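You operate a simulated robot arm through the tools that you are given. There is no shell and no other tool.

You are at the controls of a simulated robot arm. One attempt, no reset.

JOB
Flush the clamped spool till the flow glass runs clear.
Fine: fill and drain valves open, flush pump on; then pump off, drain and fill shut.

The check looks at the end state, three seconds after you hand in, the way a careful person would. Anything else that was tipped, shoved, dropped, spilled or broken makes it a failure.

ROBOT AND FRAMES
A 6-joint arm with a two-finger parallel gripper, fixed in place. Base frame: the origin is on the floor under the middle of its stand, x ahead of it, y to its left, z up. Readings come in cm, degrees, newtons and seconds.
With the tool pointing down near the work surface it reaches from about 32 to 70 cm from the base axis. Its first joint turns from -166.0 to 166.0 degrees. Payload 4.1 kg.
The tool frame sits at the grasp point between the pads (the TCP): z along the fingers, y along the line on which they close. The tips reach 2.3 cm beyond it. Largest opening 9.4 cm; finger width 3.8, thickness 1; the body of the gripper, 5.4 by 9.6 cm, starts 3.9 cm behind the TCP.
Orientation is that of the tool frame in the base frame, as a unit quaternion [x, y, z, w]. With the fingers straight down and closing along the base's y, the tool's x points along the base's -x, its y along +y and its z along -z.

CONTROLS
- The arm moves only by the tool nudge_tool. Its argument "rows" is a list of rows, each a list of 7 numbers: the shift along the base's x, y, z in cm, then the turn, a rotation vector about the base's x, y, z in degrees, then the finger opening in cm, from 0 to 9.4. In form: [[tx, ty, tz, rx, ry, rz, jaw], ...]. A call has 1 to 20 rows; each row is the pose to reach, as a shift and turn from the pose commanded when the call began. Rows are played at 5 a second. More than 5 cm and 8.6 degrees between two rows, or a gripper value outside its range, and nothing of the call is played. Where a pose cannot be reached the arm comes as near as it can. A force on the tool above 90 N (or 10 N above the force at the start of the call, whichever is more), or a blocked arm, ends the call early, and 0.2 s more pass. The fingers move at their own pace (about 4.5 cm/s each) and stop on an object; they squeeze with about 39 N. The grip force told is the motor's: it shows also when the fingers shut on nothing. Time passes only in rows, and 0.2 s behind the last, so rows that repeat a pose let the fingers close. The reply holds the time, the measured pose of the TCP, the force on the tool along the base axes, the opening and the grip force, in the units named above and with some noise, with the torque about the TCP (base axes, N m) and any sound that the robot's microphone picked up, and new pictures: "show" is both (left out), scene, wrist or none.
- Cameras (640 x 400 px; columns grow to the right, rows downward): "scene" is fixed at [5.54, 64.35, 155.89]; the picture's right is [-0.59, -0.80, 0.00], its down [-0.57, 0.42, -0.70] and it looks along [0.56, -0.42, -0.71] (base axes); focal length 309 px, centre (320, 200). "wrist" rides on the gripper at [8.6, 1.6, -7.5] in the tool frame; the picture's right is [-0.18, 0.98, 0.00], its down [-0.58, -0.11, -0.81] and it looks along [-0.79, -0.15, 0.59] (tool axes); focal length 243 px, centre (320, 200).
- lift_body(by): slides the trunk up (or, below 0, down) by that many cm; the arm rides with it, the base frame stays. It gives what a move gives, with no picture.
- locate(camera, pixels): for up to 12 pixels [column, row] of the newest picture of that camera ("zoom" is the newest enlarged one), the place [x, y, z] in the base frame of the surface seen there, good to about 0.3 cm, but the place of the scene camera against the robot may be out by one fixed shift of up to 1.2 cm in any direction. The clock stands still meanwhile.
- close_up(camera, box): a new picture of the part [left, top, right, bottom] of that camera's present view, enlarged. The clock stands still meanwhile.
- finish_job(): hands the job in; it is judged then, once.

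Leave the gripper open and the arm clear of the work at the hand-in unless told otherwise.

The tools are called after ">>>" as name(argument=value, ...) on one line, values as JSON. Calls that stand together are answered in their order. nudge_tool: Moves the arm, as the interface text tells. Its arguments: {"type":"object","properties":{"rows":{"type":"array"},"show":{"type":"string","enum":["both","scene","wrist","none"]}},"required":["rows"]} The other tools are called the same way: lift_body (by) moves the trunk up or down; locate (camera, pixels) gives the place of the surface under pixels of a picture; close_up (camera, box) takes an enlarged picture of a part of a camera's view; finish_job () hands the job in.

At the start:

```text
clock: 0.0
tcp_pos: [27.55, 24.01, 124.71]
tcp_rot: [0.001, 1.0, 0.0, 0.0]
force: [-0.2, 0.8, -0.3]
ft_torque: [0.01, 0.02, -0.03]
opening: 9.42
grip_force: 0.1
trunk travel left (down, up): [-52.5, 6.5]
```

scene: 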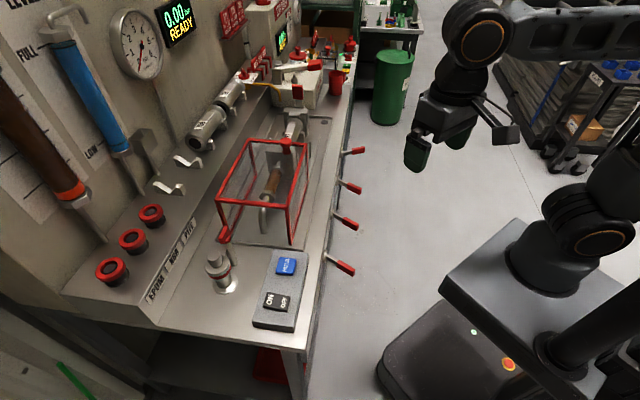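
wrist: 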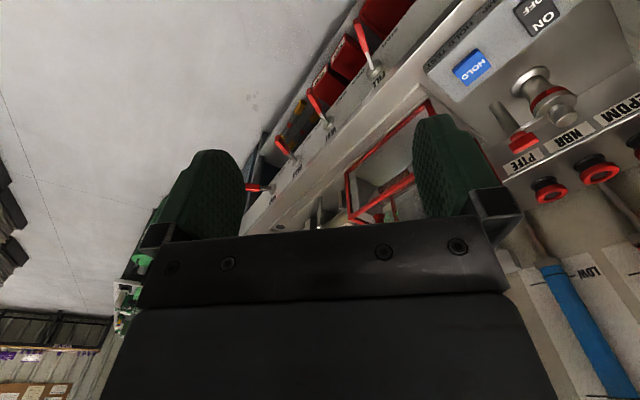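

I see a bench with a caged spool, four red levers along the front edge, a blue HOLD button and an ON/OFF switch box. I'll take enlarged pictures to read the labels before moving.

>>> close_up(camera="scene", box=[200, 100, 380, 340])

>>> close_up(camera="scene", box=[0, 0, 240, 150])

>>> close_up(camera="scene", box=[200, 0, 380, 115])

>>> close_up(camera="wrist", box=[230, 0, 460, 230])

>>> close_up(camera="scene", box=[60, 150, 340, 340])

```text
1.67 times, centred on (290, 220) of scene
```

zoom: 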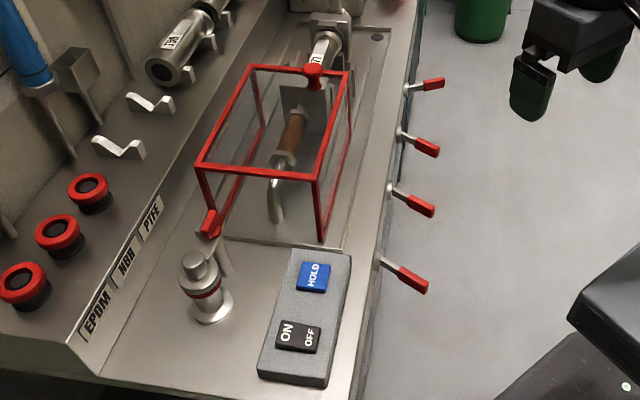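

```text
2.67 times, centred on (120, 75) of scene
```

zoom: 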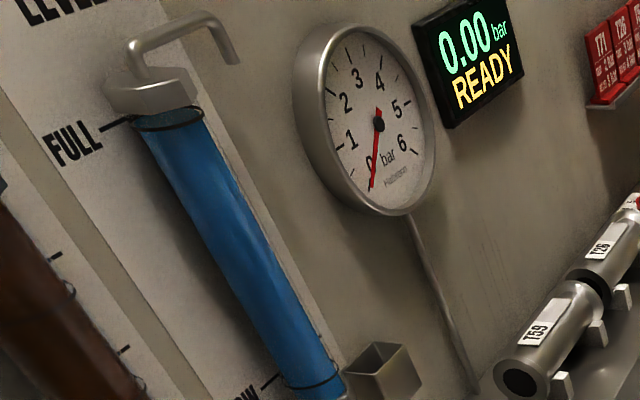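

```text
3.48 times, centred on (290, 58) of scene
```

zoom: 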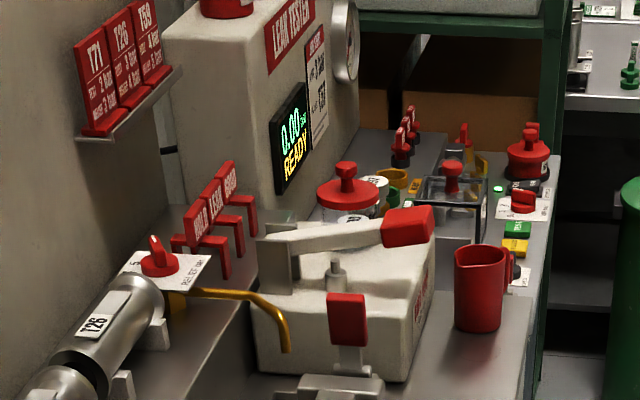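

```text
1.74 times, centred on (345, 115) of wrist
```

zoom: 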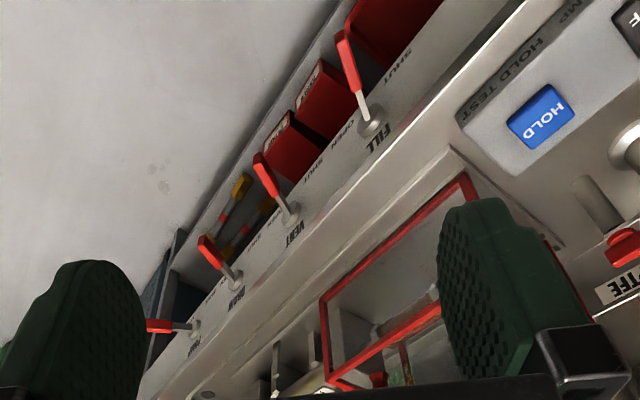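

```text
2.11 times, centred on (200, 245) of scene
```

zoom: 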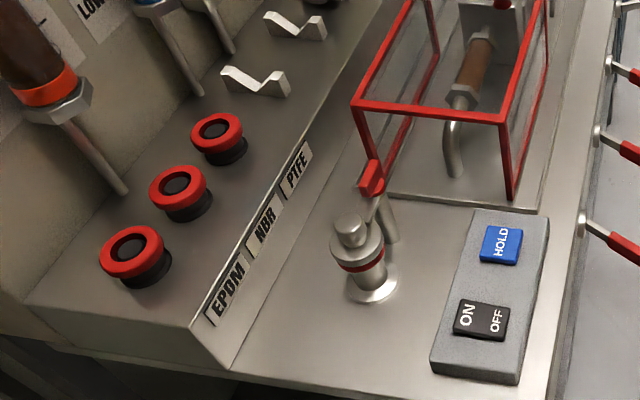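

The wrist picture shows FILL, VENT and DRAIN labels with OPEN/SHUT marks on the front panel. Next I'll get the places of the levers, the pump button box, the cage and the bench edges.

>>> locate(camera="scene", pixels=[[347, 271], [327, 258], [352, 226], [335, 216], [354, 189], [339, 181], [358, 151], [343, 153], [286, 266], [272, 300], [287, 302], [309, 345]])

>>> locate(camera="wrist", pixels=[[362, 38], [376, 70], [315, 100], [329, 127], [281, 147], [296, 158], [252, 188], [268, 187], [471, 68], [547, 14], [520, 22], [440, 100]])

>>> close_up(camera="wrist", box=[330, 0, 490, 100])

>>> close_up(camera="wrist", box=[230, 80, 390, 240])

>>> close_up(camera="scene", box=[230, 100, 370, 200])

```text
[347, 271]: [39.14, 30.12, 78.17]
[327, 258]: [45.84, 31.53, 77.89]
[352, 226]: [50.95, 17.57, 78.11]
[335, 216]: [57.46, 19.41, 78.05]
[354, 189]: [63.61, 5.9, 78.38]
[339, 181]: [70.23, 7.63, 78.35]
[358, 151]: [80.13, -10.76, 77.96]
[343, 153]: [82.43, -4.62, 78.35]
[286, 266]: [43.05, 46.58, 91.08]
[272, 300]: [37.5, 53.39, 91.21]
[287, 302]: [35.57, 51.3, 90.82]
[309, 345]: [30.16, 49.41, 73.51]
```

```text
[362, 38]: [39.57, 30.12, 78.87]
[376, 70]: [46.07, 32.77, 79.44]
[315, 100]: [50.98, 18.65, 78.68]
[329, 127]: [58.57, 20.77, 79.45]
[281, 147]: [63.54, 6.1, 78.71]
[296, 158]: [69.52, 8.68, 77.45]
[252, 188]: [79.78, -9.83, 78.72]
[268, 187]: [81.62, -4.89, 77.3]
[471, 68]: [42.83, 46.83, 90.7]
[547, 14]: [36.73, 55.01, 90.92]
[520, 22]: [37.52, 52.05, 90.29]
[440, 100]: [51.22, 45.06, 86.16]
```

```text
4.00 times, centred on (410, 50) of wrist
```

zoom: 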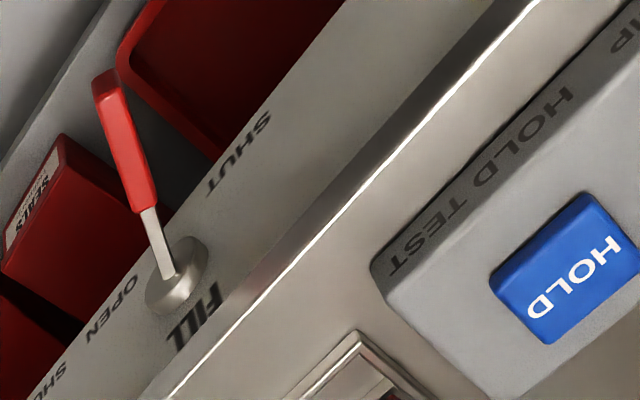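

```text
2.50 times, centred on (310, 160) of wrist
```

zoom: 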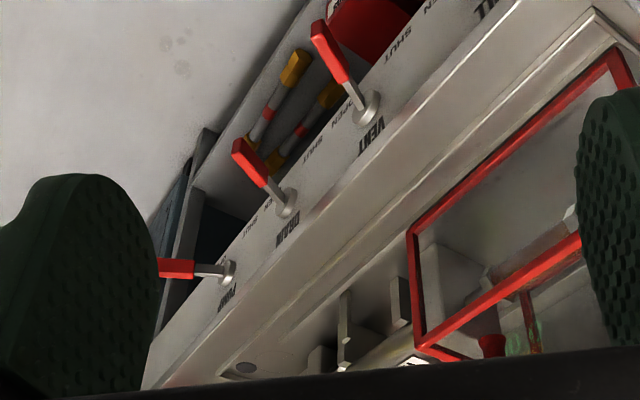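

```text
4.00 times, centred on (300, 150) of scene
```

zoom: 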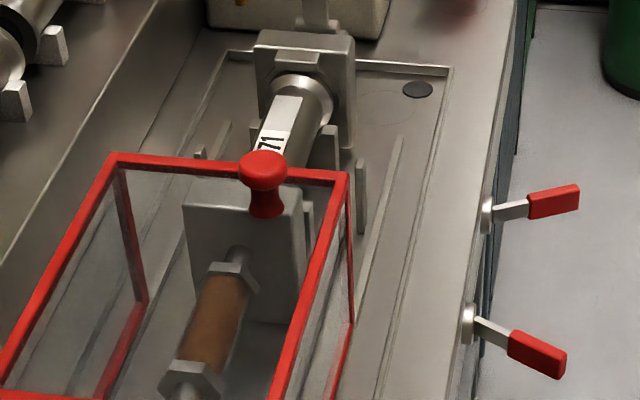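

Along the front panel I read FILL (pivot near [46, 32, 78]), VENT [58, 20], DRAIN [70, 8] and a fourth lever, possibly PUMP, near [82, -5]. FILL, VENT and DRAIN all lean to the SHUT side. The box on top has the ON/OFF rocker near [37.5, 53, 91] and HOLD near [43, 46.7, 91]. The arm hangs clear of the bench, so I'll turn the tool about 56° to face the panel, then lower the trunk for a better look.

>>> nudge_tool(rows=[[0, 0, 0, 0, 0, 8, 9.4], [0, 0, 0, 0, 0, 16, 7], [0, 0, 0, 0, 0, 24, 5], [0, 0, 0, 0, 0, 32, 3], [0, 0, 0, 0, 0, 40, 3], [0, 0, 0, 0, 0, 48, 3], [0, 0, 0, 0, 0, 56, 3]], show="both")

```text
clock: 1.6
tcp_pos: [27.52, 24.07, 124.79]
tcp_rot: [-0.47, 0.883, 0.0, 0.0]
force: [0.4, -0.1, -0.5]
ft_torque: [0.0, 0.0, -0.02]
opening: 3.0
grip_force: 0.1
trunk travel left (down, up): [-52.5, 6.5]
```

scene: 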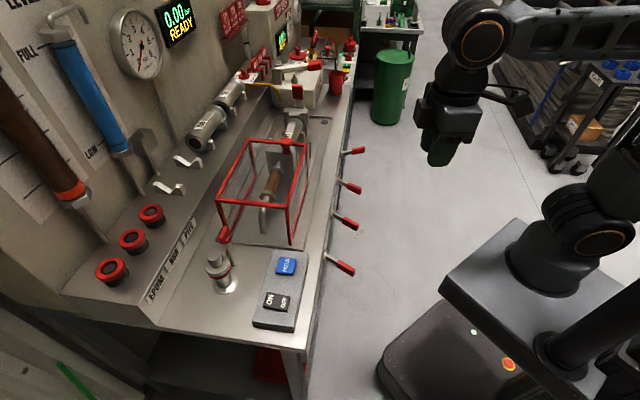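
wrist: 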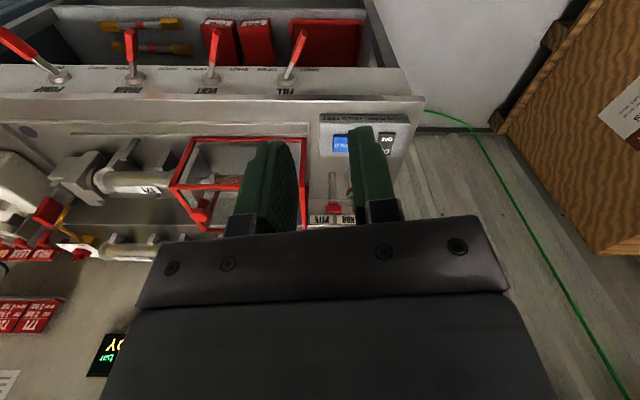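

The wrist picture is upside down (up in the picture is down in the world), with the four levers at the top. I'll lower the trunk 30 cm; the gripper stays about 18 cm out from the panel and above lever height.

>>> lift_body(by=-30)

>>> nudge_tool(rows=[[0, 0, 0, 0, 0, 0, 3]], show="both")

```text
clock: 4.6
tcp_pos: [27.56, 24.08, 94.69]
tcp_rot: [-0.47, 0.883, 0.0, -0.001]
force: [-0.2, -1.2, 0.0]
ft_torque: [0.03, -0.02, -0.01]
opening: 3.02
grip_force: 0.1
trunk travel left (down, up): [-22.5, 36.5]
```

```text
clock: 5.0
tcp_pos: [27.58, 23.93, 94.66]
tcp_rot: [-0.47, 0.883, -0.001, -0.001]
force: [0.4, 0.6, -0.5]
ft_torque: [-0.03, 0.04, 0.03]
opening: 2.99
grip_force: 0.1
trunk travel left (down, up): [-22.5, 36.5]
```

scene: 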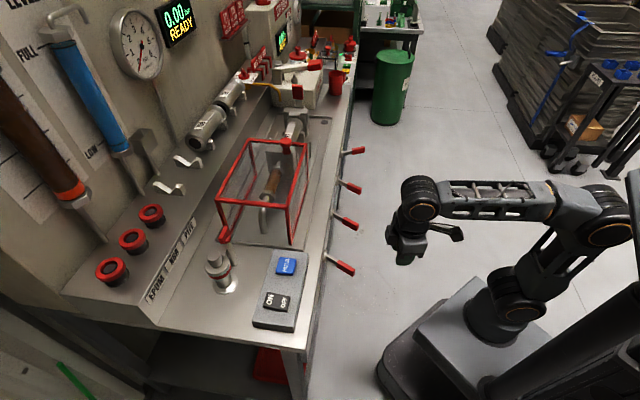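
wrist: 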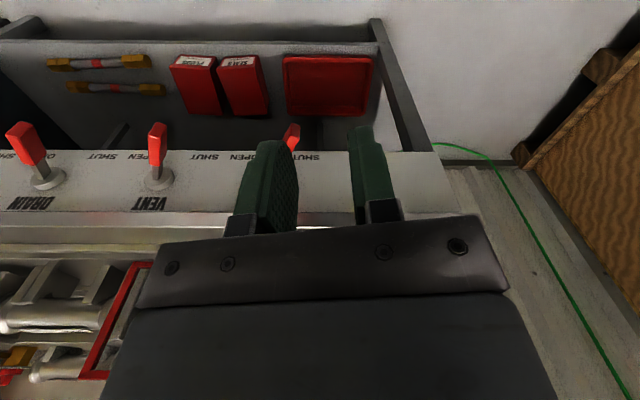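

The panel is clearer now. I'll enlarge the labels at the left and around FILL.

>>> close_up(camera="wrist", box=[0, 100, 240, 250])

>>> close_up(camera="scene", box=[240, 100, 370, 290])

>>> close_up(camera="scene", box=[240, 240, 320, 340])

>>> close_up(camera="scene", box=[0, 0, 160, 220])

```text
2.67 times, centred on (120, 175) of wrist
```

zoom: 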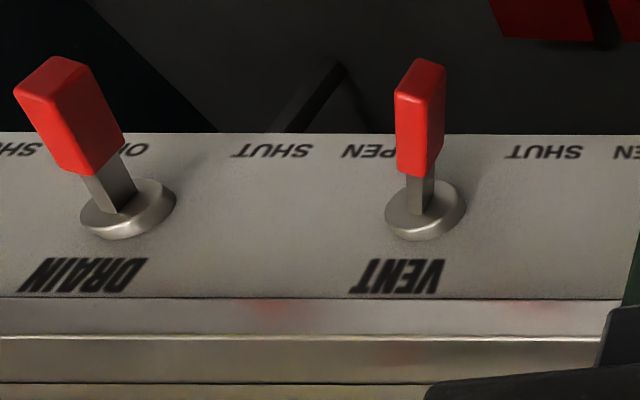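

```text
2.11 times, centred on (305, 195) of scene
```

zoom: 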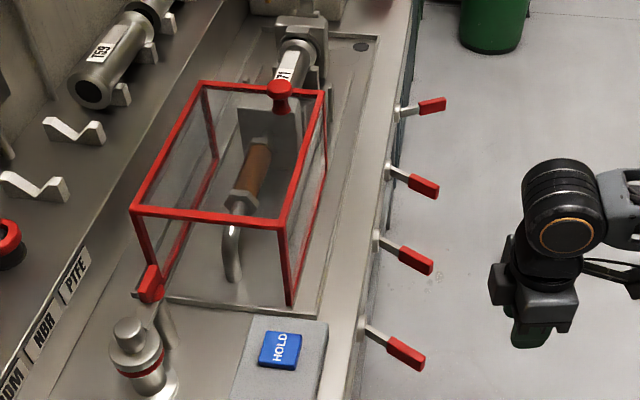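

```text
4.00 times, centred on (280, 290) of scene
```

zoom: 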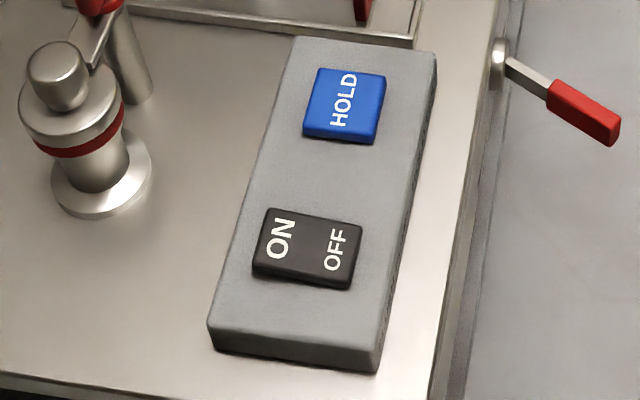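

```text
1.82 times, centred on (80, 110) of scene
```

zoom: 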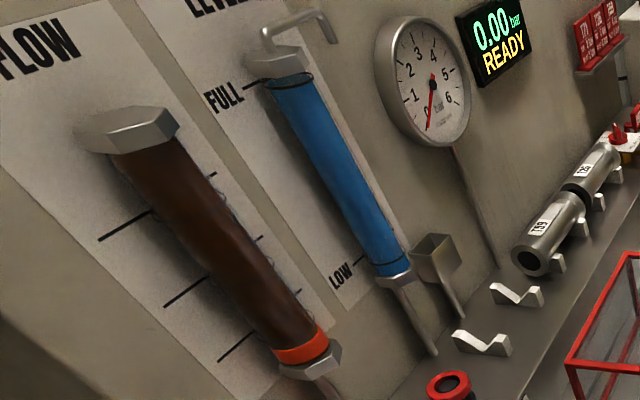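

The tube labelled FLOW on the left wall is dark brown: that is the flow glass. LEVEL (blue) is FULL. Next I'll slide about 20 cm along the panel, keeping my distance and height, to read the fourth lever's label and position.

>>> nudge_tool(rows=[[3, -3, 0, 0, 0, 0, 3], [6, -6, 0, 0, 0, 0, 3], [9, -9, 0, 0, 0, 0, 3], [12, -12, 0, 0, 0, 0, 3], [15, -15, 0, 0, 0, 0, 3], [18, -18, 0, 0, 0, 0, 3]], show="both")

```text
clock: 6.4
tcp_pos: [45.54, 5.94, 94.78]
tcp_rot: [-0.47, 0.883, 0.001, 0.0]
force: [-0.2, -0.4, -0.8]
ft_torque: [0.0, 0.0, -0.03]
opening: 3.0
grip_force: 0.1
trunk travel left (down, up): [-22.5, 36.5]
```

scene: 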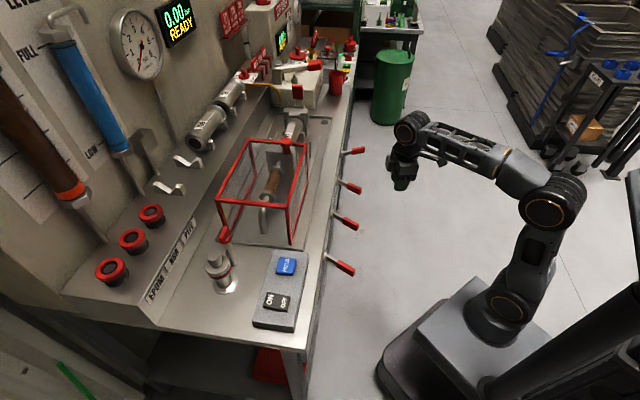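
wrist: 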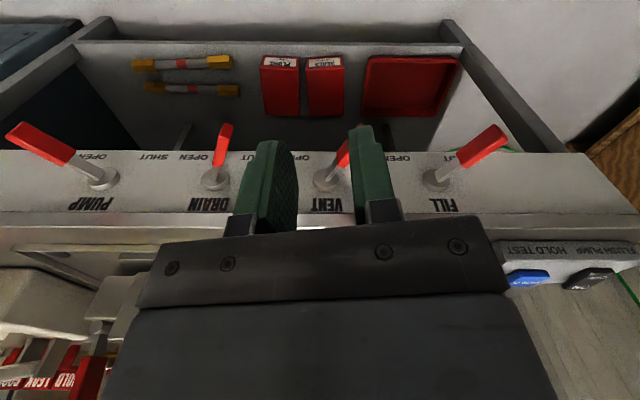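

Now I can read PUMP (leaning to OPEN), DRAIN, VENT and FILL (all leaning to SHUT). The box on the bench top says FLUSH PUMP (rocker) and HOLD TEST (blue). I'll measure the FILL and DRAIN levers closely.

>>> close_up(camera="wrist", box=[380, 110, 540, 220])

>>> locate(camera="zoom", pixels=[[490, 62], [425, 158], [385, 190], [345, 205], [300, 225], [255, 258], [220, 283], [470, 75], [405, 145]])

>>> locate(camera="wrist", pixels=[[498, 138], [505, 128], [463, 160], [445, 172], [432, 183], [226, 130], [221, 155], [217, 168], [212, 182], [96, 179], [15, 128], [330, 180]])

>>> close_up(camera="wrist", box=[0, 100, 260, 230])

```text
3.64 times, centred on (460, 165) of wrist
```

zoom: 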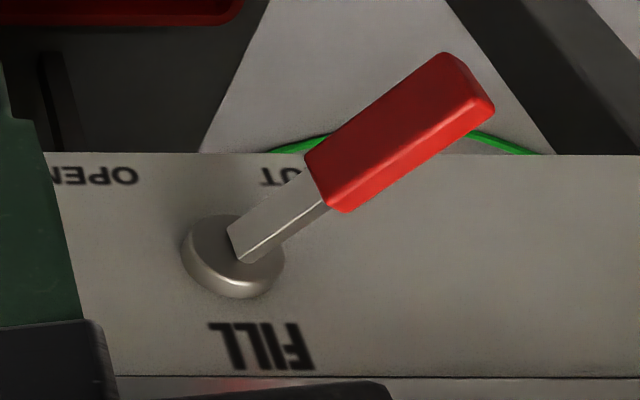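

```text
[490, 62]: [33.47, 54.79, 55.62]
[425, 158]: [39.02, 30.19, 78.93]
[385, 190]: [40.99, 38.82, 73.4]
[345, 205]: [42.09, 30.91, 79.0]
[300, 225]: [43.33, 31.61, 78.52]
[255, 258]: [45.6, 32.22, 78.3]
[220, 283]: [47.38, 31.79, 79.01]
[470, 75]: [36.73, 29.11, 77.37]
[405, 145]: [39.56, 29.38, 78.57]
```

```text
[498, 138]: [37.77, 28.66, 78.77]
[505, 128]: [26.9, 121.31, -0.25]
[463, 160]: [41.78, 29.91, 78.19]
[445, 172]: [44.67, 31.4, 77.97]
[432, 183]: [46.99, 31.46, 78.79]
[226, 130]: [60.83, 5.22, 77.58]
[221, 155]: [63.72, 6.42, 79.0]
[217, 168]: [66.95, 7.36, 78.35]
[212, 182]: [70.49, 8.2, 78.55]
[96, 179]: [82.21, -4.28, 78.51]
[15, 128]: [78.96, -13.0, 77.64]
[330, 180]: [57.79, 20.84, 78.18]
```

```text
2.46 times, centred on (130, 165) of wrist
```

zoom: 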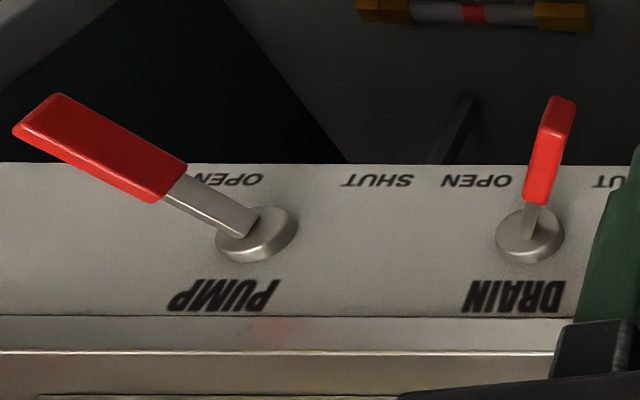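

FILL's handle runs from its pivot near [46.3, 32, 78] to its tip near [36.7, 29], leaning about 30° to the SHUT side. It must swing along the panel (about +x, -y) to OPEN. I'm 19 cm out from the panel and clear of the levers, so I'll lower the trunk 12 cm. Then I'll move along the panel to the SHUT side of FILL with the fingers closed.

>>> lift_body(by=-12)

>>> nudge_tool(rows=[[-3, 3, 0, 0, 0, -2, 1.5], [-6, 6, 0, 0, 0, -4, 0], [-9, 9, 0, 0, 0, -6, 0], [-12, 12, 0, 0, 0, -8, 0], [-15, 15, 0, 0, 0, -10, 0], [-17, 17, 0, 0, 0, -11, 0], [-19, 19, 0, 0, 0, -11, 0]], show="both")

```text
clock: 7.9
tcp_pos: [45.66, 5.94, 82.67]
tcp_rot: [-0.47, 0.883, -0.001, 0.0]
force: [-0.8, -0.8, -0.1]
ft_torque: [-0.03, 0.02, -0.03]
opening: 3.0
grip_force: 0.0
trunk travel left (down, up): [-10.5, 48.5]
```

```text
clock: 9.5
tcp_pos: [26.47, 25.29, 82.7]
tcp_rot: [-0.382, 0.924, 0.0, 0.0]
force: [1.0, -0.8, -0.4]
ft_torque: [0.03, 0.04, -0.04]
opening: 0.0
grip_force: 38.3
trunk travel left (down, up): [-10.5, 48.5]
```

scene: 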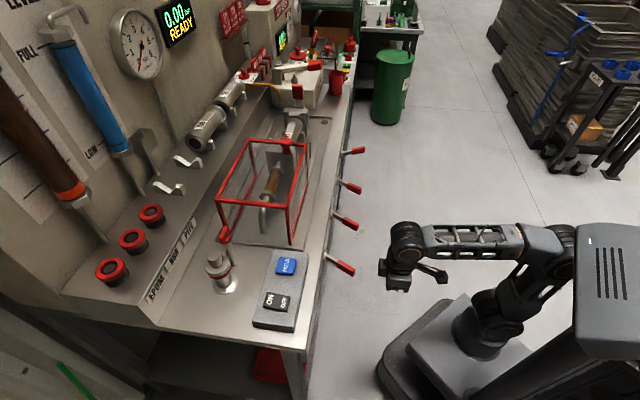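
wrist: 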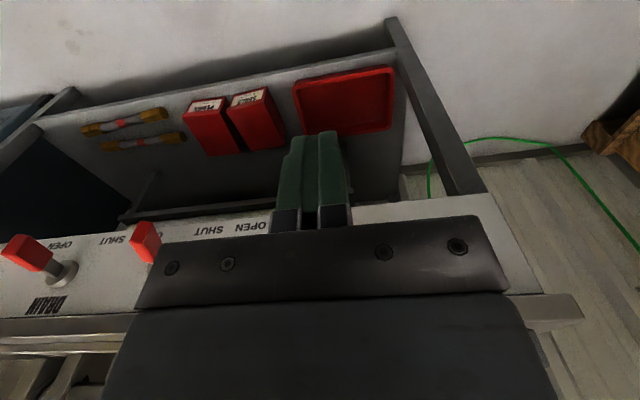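

The fingers are closed about 18 cm out from the panel, on the SHUT side of FILL. I'll go down to lever height (z about 78.3), then straight in toward the panel to sit beside the handle without touching it.

>>> nudge_tool(rows=[[0, 0, -2.2, 0, 0, 0, 0], [0, 0, -4.4, 0, 0, 0, 0], [2.2, 2.1, -4.4, 0, 0, 0, 0], [4.4, 4.2, -4.4, 0, 0, 0, 0], [6.6, 6.3, -4.4, 0, 0, 0, 0], [8.5, 8.1, -4.4, 0, 0, 0, 0]], show="both")

>>> close_up(camera="scene", box=[290, 180, 450, 320])

```text
clock: 10.9
tcp_pos: [35.13, 33.12, 78.19]
tcp_rot: [-0.382, 0.924, 0.0, 0.0]
force: [0.0, 0.1, 0.0]
ft_torque: [0.06, -0.03, -0.03]
opening: 0.01
grip_force: 39.1
trunk travel left (down, up): [-10.5, 48.5]
```

scene: 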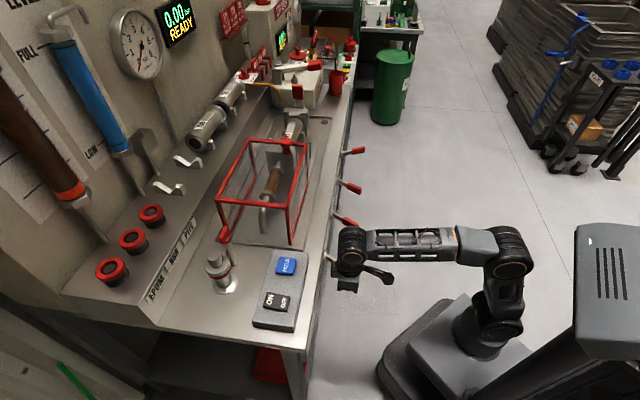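
wrist: 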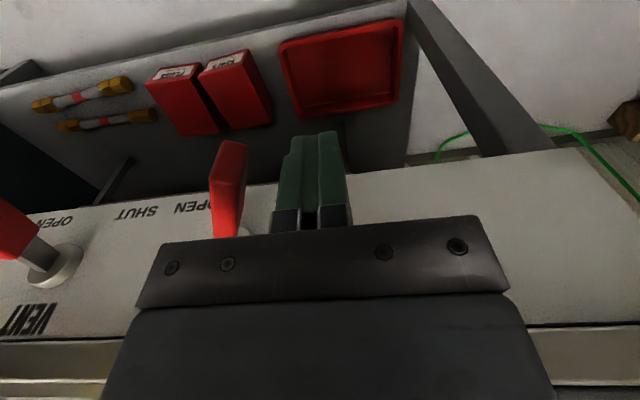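

```text
2.86 times, centred on (370, 250) of scene
```

zoom: 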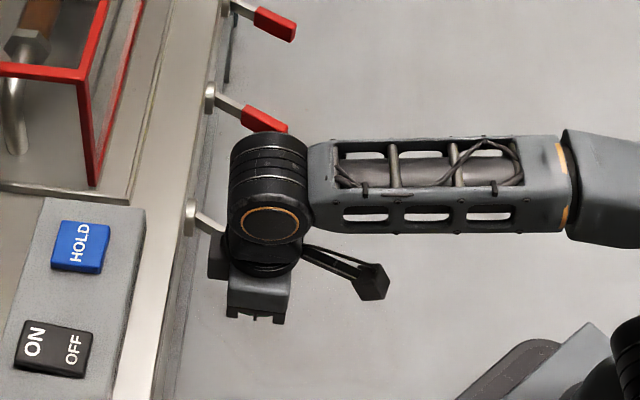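

The handle is just left of the closed fingers at picture (228, 185), with a gap between. I'll push along the panel toward OPEN (+x, -y) in small steps, watching the force.

>>> nudge_tool(rows=[[0.7, -0.7, 0, 0, 0, 0, 0], [1.4, -1.4, 0, 0, 0, 0, 0], [2.1, -2.1, 0, 0, 0, 0, 0], [2.8, -2.8, 0, 0, 0, 0, 0], [3.5, -3.5, 0, 0, 0, 0, 0], [4.2, -4.2, 0, 0, 0, 0, 0]], show="both")

```text
clock: 12.3
tcp_pos: [39.23, 28.88, 78.26]
tcp_rot: [-0.382, 0.924, 0.0, 0.0]
force: [-0.5, 0.4, 0.5]
ft_torque: [-0.01, 0.02, 0.02]
opening: 0.0
grip_force: 38.9
trunk travel left (down, up): [-10.5, 48.5]
```

scene: 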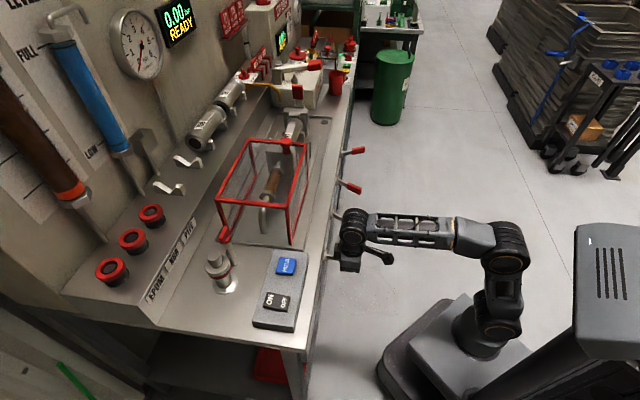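
wrist: 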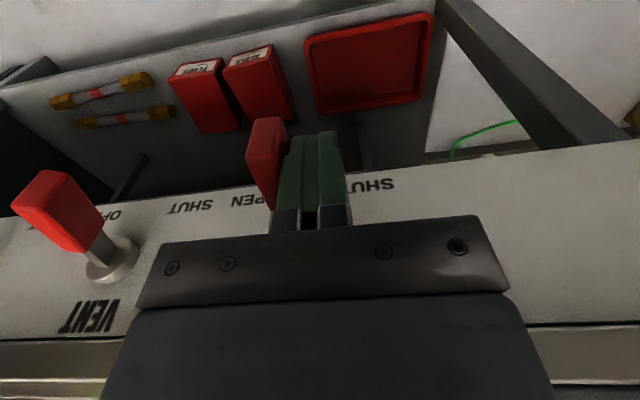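

The handle now touches the fingers and swings with almost no force. I'll continue toward OPEN.

>>> nudge_tool(rows=[[0.5, -0.5, 0, 0, 0, 0, 0], [1.0, -1.0, 0, 0, 0, 0, 0], [1.5, -1.5, 0, 0, 0, 0, 0], [2.0, -2.0, 0, 0, 0, 0, 0]], show="wrist")

```text
clock: 13.3
tcp_pos: [41.29, 26.88, 78.24]
tcp_rot: [-0.383, 0.924, 0.0, 0.0]
force: [0.9, 0.9, -0.3]
ft_torque: [-0.01, -0.01, 0.03]
opening: 0.0
grip_force: 38.9
trunk travel left (down, up): [-10.5, 48.5]
```

wrist: 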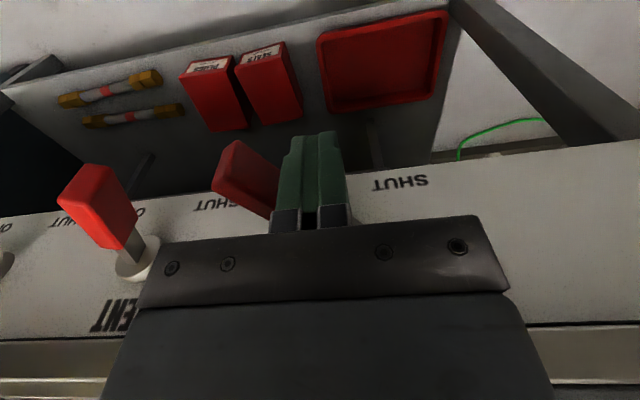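

The handle now leans toward OPEN. I'll push another 1.4 cm in fine steps to bring it fully to its stop.

>>> nudge_tool(rows=[[0.25, -0.25, 0, 0, 0, 0, 0], [0.5, -0.5, 0, 0, 0, 0, 0], [0.75, -0.75, 0, 0, 0, 0, 0], [1.0, -1.0, 0, 0, 0, 0, 0]], show="both")

>>> close_up(camera="wrist", box=[50, 100, 370, 300])

```text
clock: 14.3
tcp_pos: [41.77, 26.33, 78.29]
tcp_rot: [-0.385, 0.923, 0.002, -0.002]
force: [-43.4, 31.3, -4.7]
ft_torque: [-0.18, -0.19, 0.96]
opening: 0.01
grip_force: 39.5
trunk travel left (down, up): [-10.5, 48.5]
```

scene: 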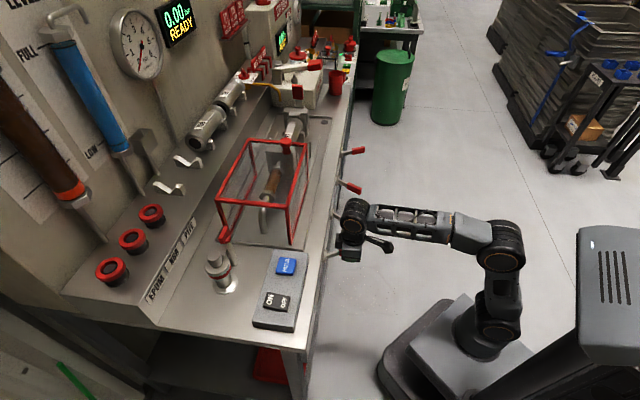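
wrist: 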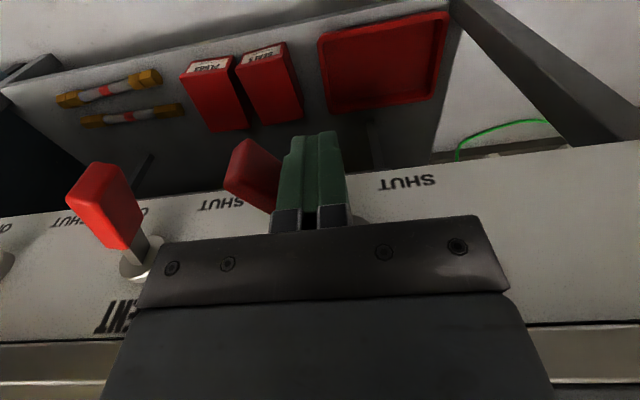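

```text
2.00 times, centred on (210, 200) of wrist
```

zoom: 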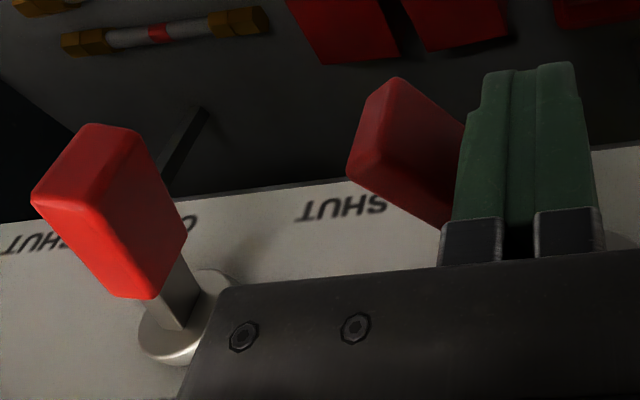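

The force rose to about 53 N, so FILL is at its OPEN stop. I'll back off the pressure right away, pull straight out from the panel and check its position.

>>> nudge_tool(rows=[[-1.0, 1.0, 0, 0, 0, 0, 0], [-2.5, 2.5, 0, 0, 0, 0, 0], [-4.5, 4.5, 0, 0, 0, 0, 0], [-7, 2, 0, 0, 0, 0, 0], [-9.5, -0.5, 0, 0, 0, 0, 0], [-12, -3, 0, 0, 0, 0, 0], [-13, -4, 3, 0, 0, 0, 0], [-13, -4, 5, 0, 0, 0, 0]], show="both")

>>> close_up(camera="scene", box=[240, 100, 400, 300])

```text
clock: 16.1
tcp_pos: [29.22, 21.86, 83.32]
tcp_rot: [-0.383, 0.924, 0.0, 0.0]
force: [-0.4, -0.4, -1.2]
ft_torque: [-0.04, 0.0, 0.02]
opening: 0.0
grip_force: 38.4
trunk travel left (down, up): [-10.5, 48.5]
```

scene: 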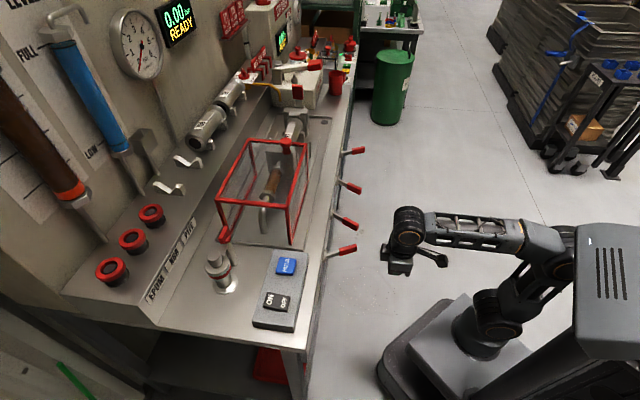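
wrist: 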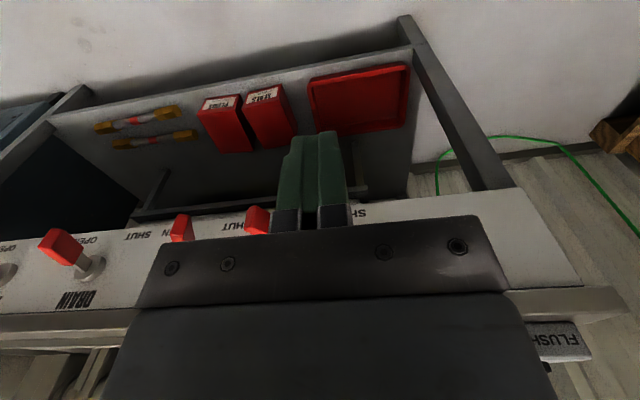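

```text
2.00 times, centred on (320, 200) of scene
```

zoom: 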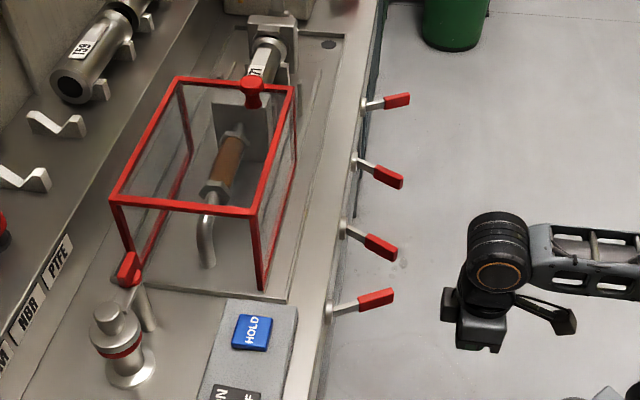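

FILL now leans to OPEN in the scene picture (360, 250). DRAIN is next. I'll slide along the panel at the same stand-off to a point on DRAIN's SHUT side, lower to lever height and move in beside it.

>>> nudge_tool(rows=[[3, -3, 0, 0, 0, 0, 0], [6, -6, 0, 0, 0, 0, 0], [9, -9, 0, 0, 0, 0, 0], [12, -12, 0, 0, 0, 0, 0], [15, -15, 0, 0, 0, 0, 0], [18, -18, 0, 0, 0, 0, 0], [21.3, -20.8, 0, 0, 0, 0, 0], [21.3, -20.8, -2.5, 0, 0, 0, 0], [21.3, -20.8, -5, 0, 0, 0, 0]], show="both")

```text
clock: 18.1
tcp_pos: [50.59, 1.23, 78.31]
tcp_rot: [-0.383, 0.924, 0.0, -0.001]
force: [-1.0, 0.1, -0.4]
ft_torque: [0.03, -0.04, 0.02]
opening: 0.0
grip_force: 38.9
trunk travel left (down, up): [-10.5, 48.5]
```

scene: 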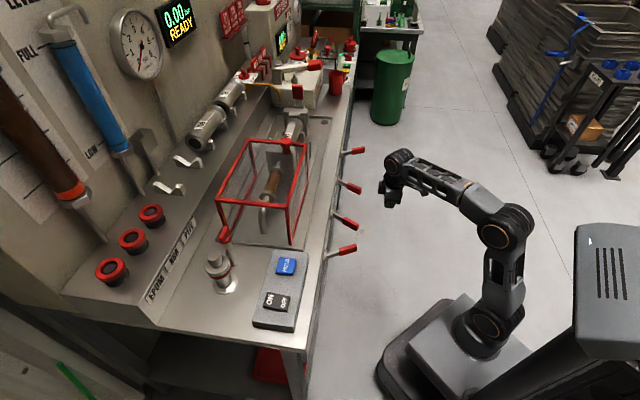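
wrist: 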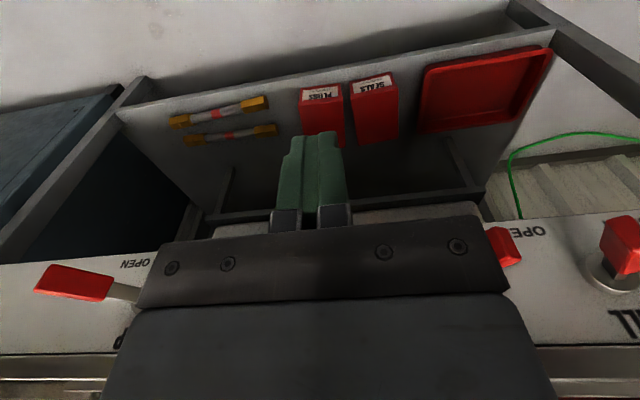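

VENT's handle is at right (503, 248), PUMP's at left (75, 283), and DRAIN is hidden behind the gripper plate. I'll move straight in toward the panel in two stages, checking for a gap beside the DRAIN handle.

>>> nudge_tool(rows=[[2, 2, 0, 0, 0, 0, 0], [4, 4, 0, 0, 0, 0, 0], [5.5, 5.5, 0, 0, 0, 0, 0]], show="both")

```text
clock: 18.9
tcp_pos: [55.9, 6.62, 78.16]
tcp_rot: [-0.383, 0.924, 0.0, 0.0]
force: [-0.1, 0.0, 0.0]
ft_torque: [0.02, -0.02, 0.02]
opening: 0.0
grip_force: 38.3
trunk travel left (down, up): [-10.5, 48.5]
```

scene: 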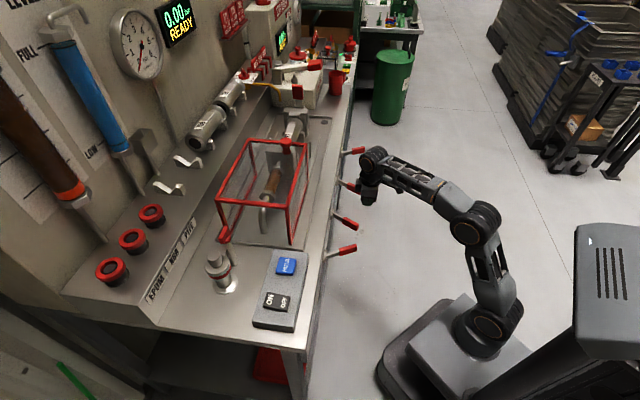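
wrist: 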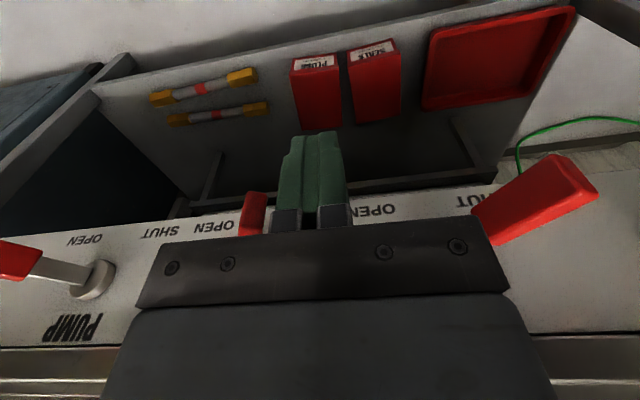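

DRAIN's handle is at (255, 215), just left of the fingers with a clear gap, and VENT is well clear to the right. I'll go in the last 3.7 cm and then push toward OPEN.

>>> nudge_tool(rows=[[1.3, 1.3, 0, 0, 0, 0, 0], [2.7, 2.6, 0, 0, 0, 0, 0], [3.4, 1.9, 0, 0, 0, 0, 0], [4.1, 1.2, 0, 0, 0, 0, 0], [4.8, 0.5, 0, 0, 0, 0, 0], [5.5, -0.2, 0, 0, 0, 0, 0], [6.2, -0.9, 0, 0, 0, 0, 0], [6.9, -1.6, 0, 0, 0, 0, 0]], show="both")

```text
clock: 20.7
tcp_pos: [62.94, 4.96, 78.21]
tcp_rot: [-0.383, 0.924, 0.0, 0.0]
force: [-0.1, 0.2, -0.2]
ft_torque: [0.01, -0.03, -0.02]
opening: 0.01
grip_force: 38.9
trunk travel left (down, up): [-10.5, 48.5]
```

scene: 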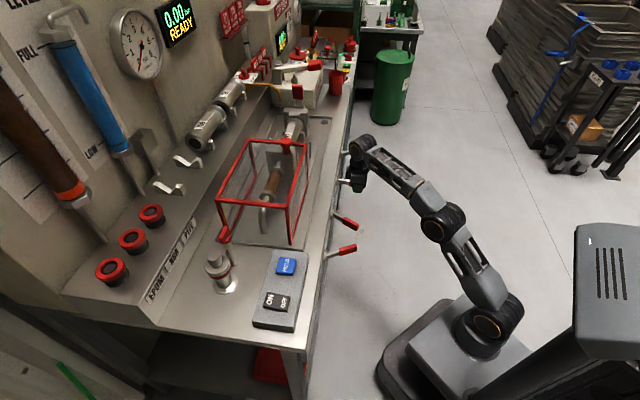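
wrist: 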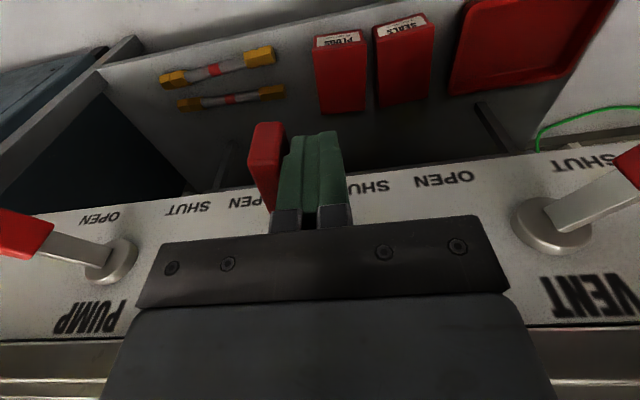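

DRAIN's handle is touching the fingers and swinging. Continuing toward OPEN, with fine steps at the end.

>>> nudge_tool(rows=[[0.5, -0.5, 0, 0, 0, 0, 0], [1.0, -1.0, 0, 0, 0, 0, 0], [1.5, -1.5, 0, 0, 0, 0, 0], [2.0, -2.0, 0, 0, 0, 0, 0], [2.25, -2.25, 0, 0, 0, 0, 0], [2.5, -2.5, 0, 0, 0, 0, 0]], show="wrist")

```text
clock: 22.1
tcp_pos: [64.79, 2.71, 78.01]
tcp_rot: [-0.383, 0.924, 0.0, 0.0]
force: [0.2, 0.5, 0.3]
ft_torque: [-0.01, -0.01, -0.04]
opening: 0.0
grip_force: 39.2
out of reach, approached as far as the arm can: row 4, 5, 6
trunk travel left (down, up): [-10.5, 48.5]
```

wrist: 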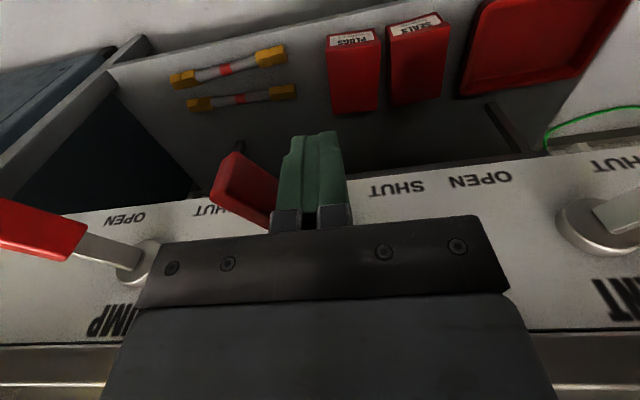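

The arm is at its reach limit at this trunk height, but DRAIN's handle looks swung over as FILL's did. I'll locate points on the arm (shoulder, elbow, wrist) to see which way the trunk should go for more reach. I'll also compare the handle's angle.

>>> nudge_tool(rows=[[0, 0, 0, 0, 0, 0, 0]], show="scene")

>>> close_up(camera="scene", box=[320, 100, 560, 350])

>>> locate(camera="scene", pixels=[[491, 316], [437, 228], [362, 145], [440, 215], [400, 180], [500, 300]])

>>> locate(camera="wrist", pixels=[[232, 165], [225, 195], [245, 205], [60, 232], [135, 265]])

```text
clock: 22.5
tcp_pos: [64.76, 2.64, 78.06]
tcp_rot: [-0.383, 0.924, 0.0, -0.001]
force: [0.1, -0.1, -0.6]
ft_torque: [0.0, 0.01, 0.04]
opening: 0.02
grip_force: 38.9
trunk travel left (down, up): [-10.5, 48.5]
```

scene: 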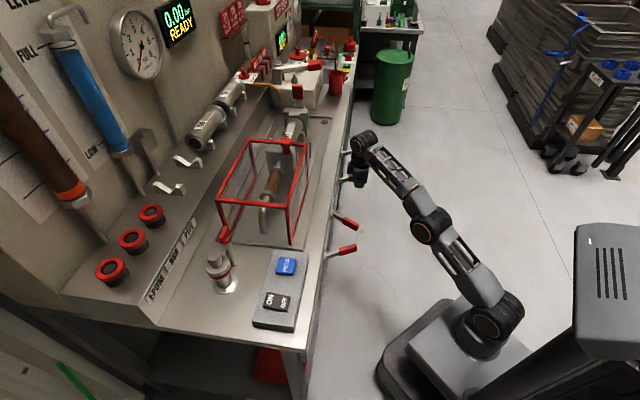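

```text
1.60 times, centred on (440, 225) of scene
```

zoom: 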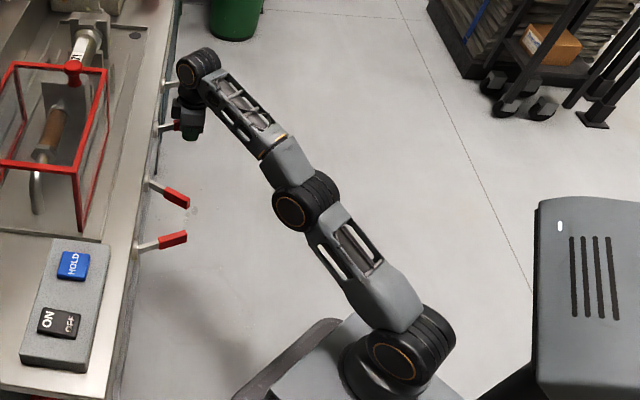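

```text
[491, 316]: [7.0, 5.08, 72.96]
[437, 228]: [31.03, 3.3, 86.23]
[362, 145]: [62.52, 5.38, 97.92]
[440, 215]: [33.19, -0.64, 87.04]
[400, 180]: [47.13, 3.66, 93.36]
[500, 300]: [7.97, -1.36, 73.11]
```

```text
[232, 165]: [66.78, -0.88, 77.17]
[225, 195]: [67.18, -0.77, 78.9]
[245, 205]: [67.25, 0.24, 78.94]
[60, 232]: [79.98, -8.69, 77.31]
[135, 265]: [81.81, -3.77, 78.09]
```

The shoulder sits near z 70 and the wrist near z 97, so raising the trunk will give more reach later. DRAIN's handle point at [66.8, -0.9] puts it about 25-30° to the OPEN side. I'll back off and pull out to compare it with FILL.

>>> nudge_tool(rows=[[-1.5, 1.5, 0, 0, 0, 0, 0], [-3.5, 3.5, 0, 0, 0, 0, 0], [-6, 1, 0, 0, 0, 0, 0], [-8.5, -1.5, 0, 0, 0, 0, 0], [-11, -4, 0, 0, 0, 0, 0], [-13, -6, 1, 0, 0, 0, 0], [-15, -8, 4, 0, 0, 0, 0], [-16, -9, 6, 0, 0, 0, 0]], show="both")

>>> close_up(camera="scene", box=[280, 110, 400, 280])

>>> close_up(camera="scene", box=[0, 0, 160, 220])

```text
clock: 24.3
tcp_pos: [48.82, -6.17, 84.04]
tcp_rot: [-0.383, 0.924, 0.0, 0.0]
force: [0.6, -0.9, -1.1]
ft_torque: [-0.01, 0.01, 0.0]
opening: 0.01
grip_force: 39.1
trunk travel left (down, up): [-10.5, 48.5]
```

scene: 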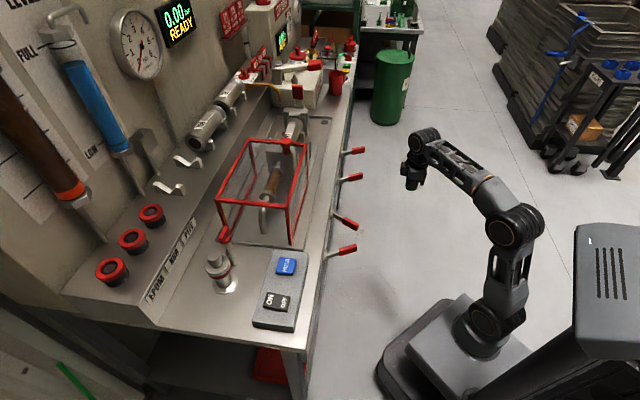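
wrist: 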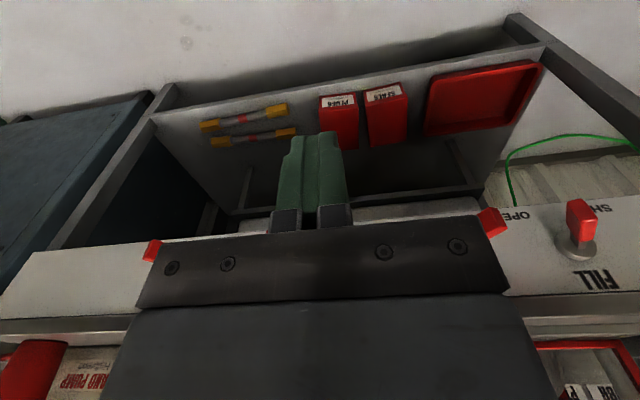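

```text
2.35 times, centred on (340, 195) of scene
```

zoom: 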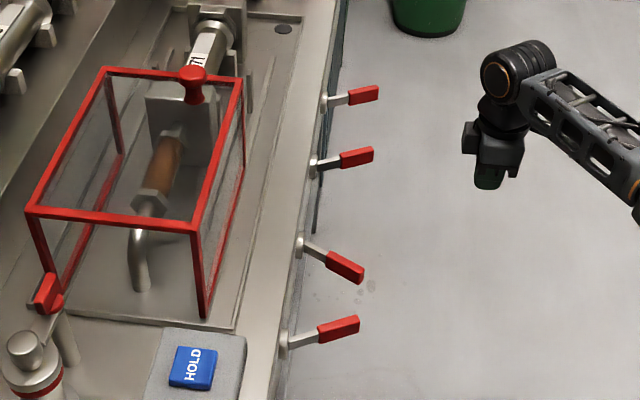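

```text
1.82 times, centred on (80, 110) of scene
```

zoom: 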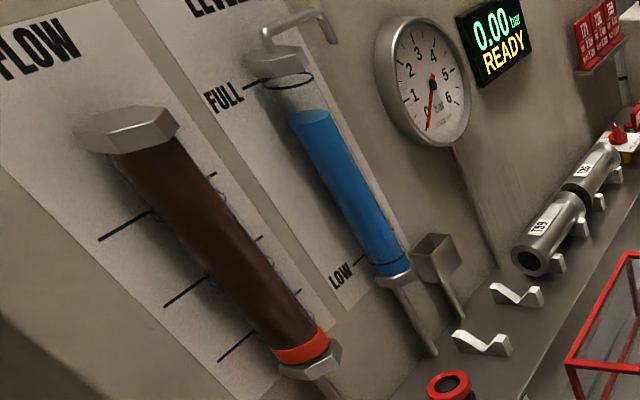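

DRAIN now leans to OPEN, parallel to PUMP and FILL. The LEVEL tube has begun to fall (about 20% down) now that both valves are open, so I should not dawdle. While the clock stands still I'll locate the rocker, its box and the fitting beside it, and check the tank level.

>>> locate(camera="scene", pixels=[[269, 299], [276, 301], [284, 303], [266, 292], [264, 306], [288, 307], [290, 295], [254, 322], [214, 252], [218, 262], [222, 275], [238, 283]])

>>> locate(camera="scene", pixels=[[272, 250], [308, 255], [292, 328], [224, 233], [237, 240], [211, 268], [230, 268]])

>>> close_up(camera="scene", box=[190, 220, 330, 340])

```text
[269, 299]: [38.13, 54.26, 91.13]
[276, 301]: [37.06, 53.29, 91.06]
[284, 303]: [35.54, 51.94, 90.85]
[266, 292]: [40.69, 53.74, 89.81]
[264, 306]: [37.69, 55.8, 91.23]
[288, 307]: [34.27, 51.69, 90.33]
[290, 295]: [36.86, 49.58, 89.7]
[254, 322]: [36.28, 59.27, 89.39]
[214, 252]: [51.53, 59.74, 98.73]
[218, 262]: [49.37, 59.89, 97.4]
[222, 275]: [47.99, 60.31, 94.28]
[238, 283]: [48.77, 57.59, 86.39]
```

```text
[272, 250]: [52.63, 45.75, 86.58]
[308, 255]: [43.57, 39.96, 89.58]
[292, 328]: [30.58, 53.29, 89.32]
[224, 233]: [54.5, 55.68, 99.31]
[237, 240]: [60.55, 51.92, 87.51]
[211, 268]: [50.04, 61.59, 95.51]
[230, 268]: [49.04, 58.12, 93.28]
```

```text
3.33 times, centred on (260, 280) of scene
```

zoom: 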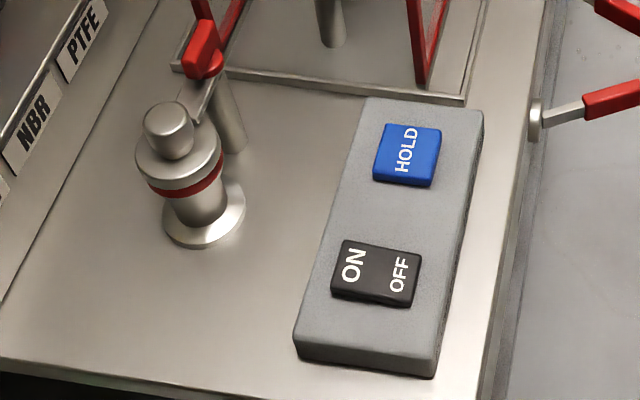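

The rocker centre is about [36.9, 53.1, 91], with ON on the inner side and OFF toward me. Reaching it needs the shoulder higher, so I'll raise the trunk 27 cm from this clear spot and check the LEVEL tube straight after.

>>> lift_body(by=27)

>>> close_up(camera="scene", box=[0, 0, 160, 220])

```text
clock: 27.1
tcp_pos: [48.89, -6.17, 111.12]
tcp_rot: [-0.382, 0.924, 0.0, 0.0]
force: [-0.2, 0.4, 0.2]
ft_torque: [0.01, 0.03, -0.01]
opening: 0.01
grip_force: 39.5
trunk travel left (down, up): [-37.5, 21.5]
```

```text
1.82 times, centred on (80, 110) of scene
```

zoom: 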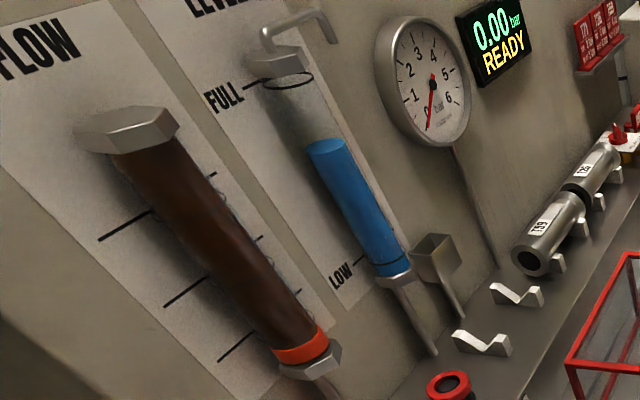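

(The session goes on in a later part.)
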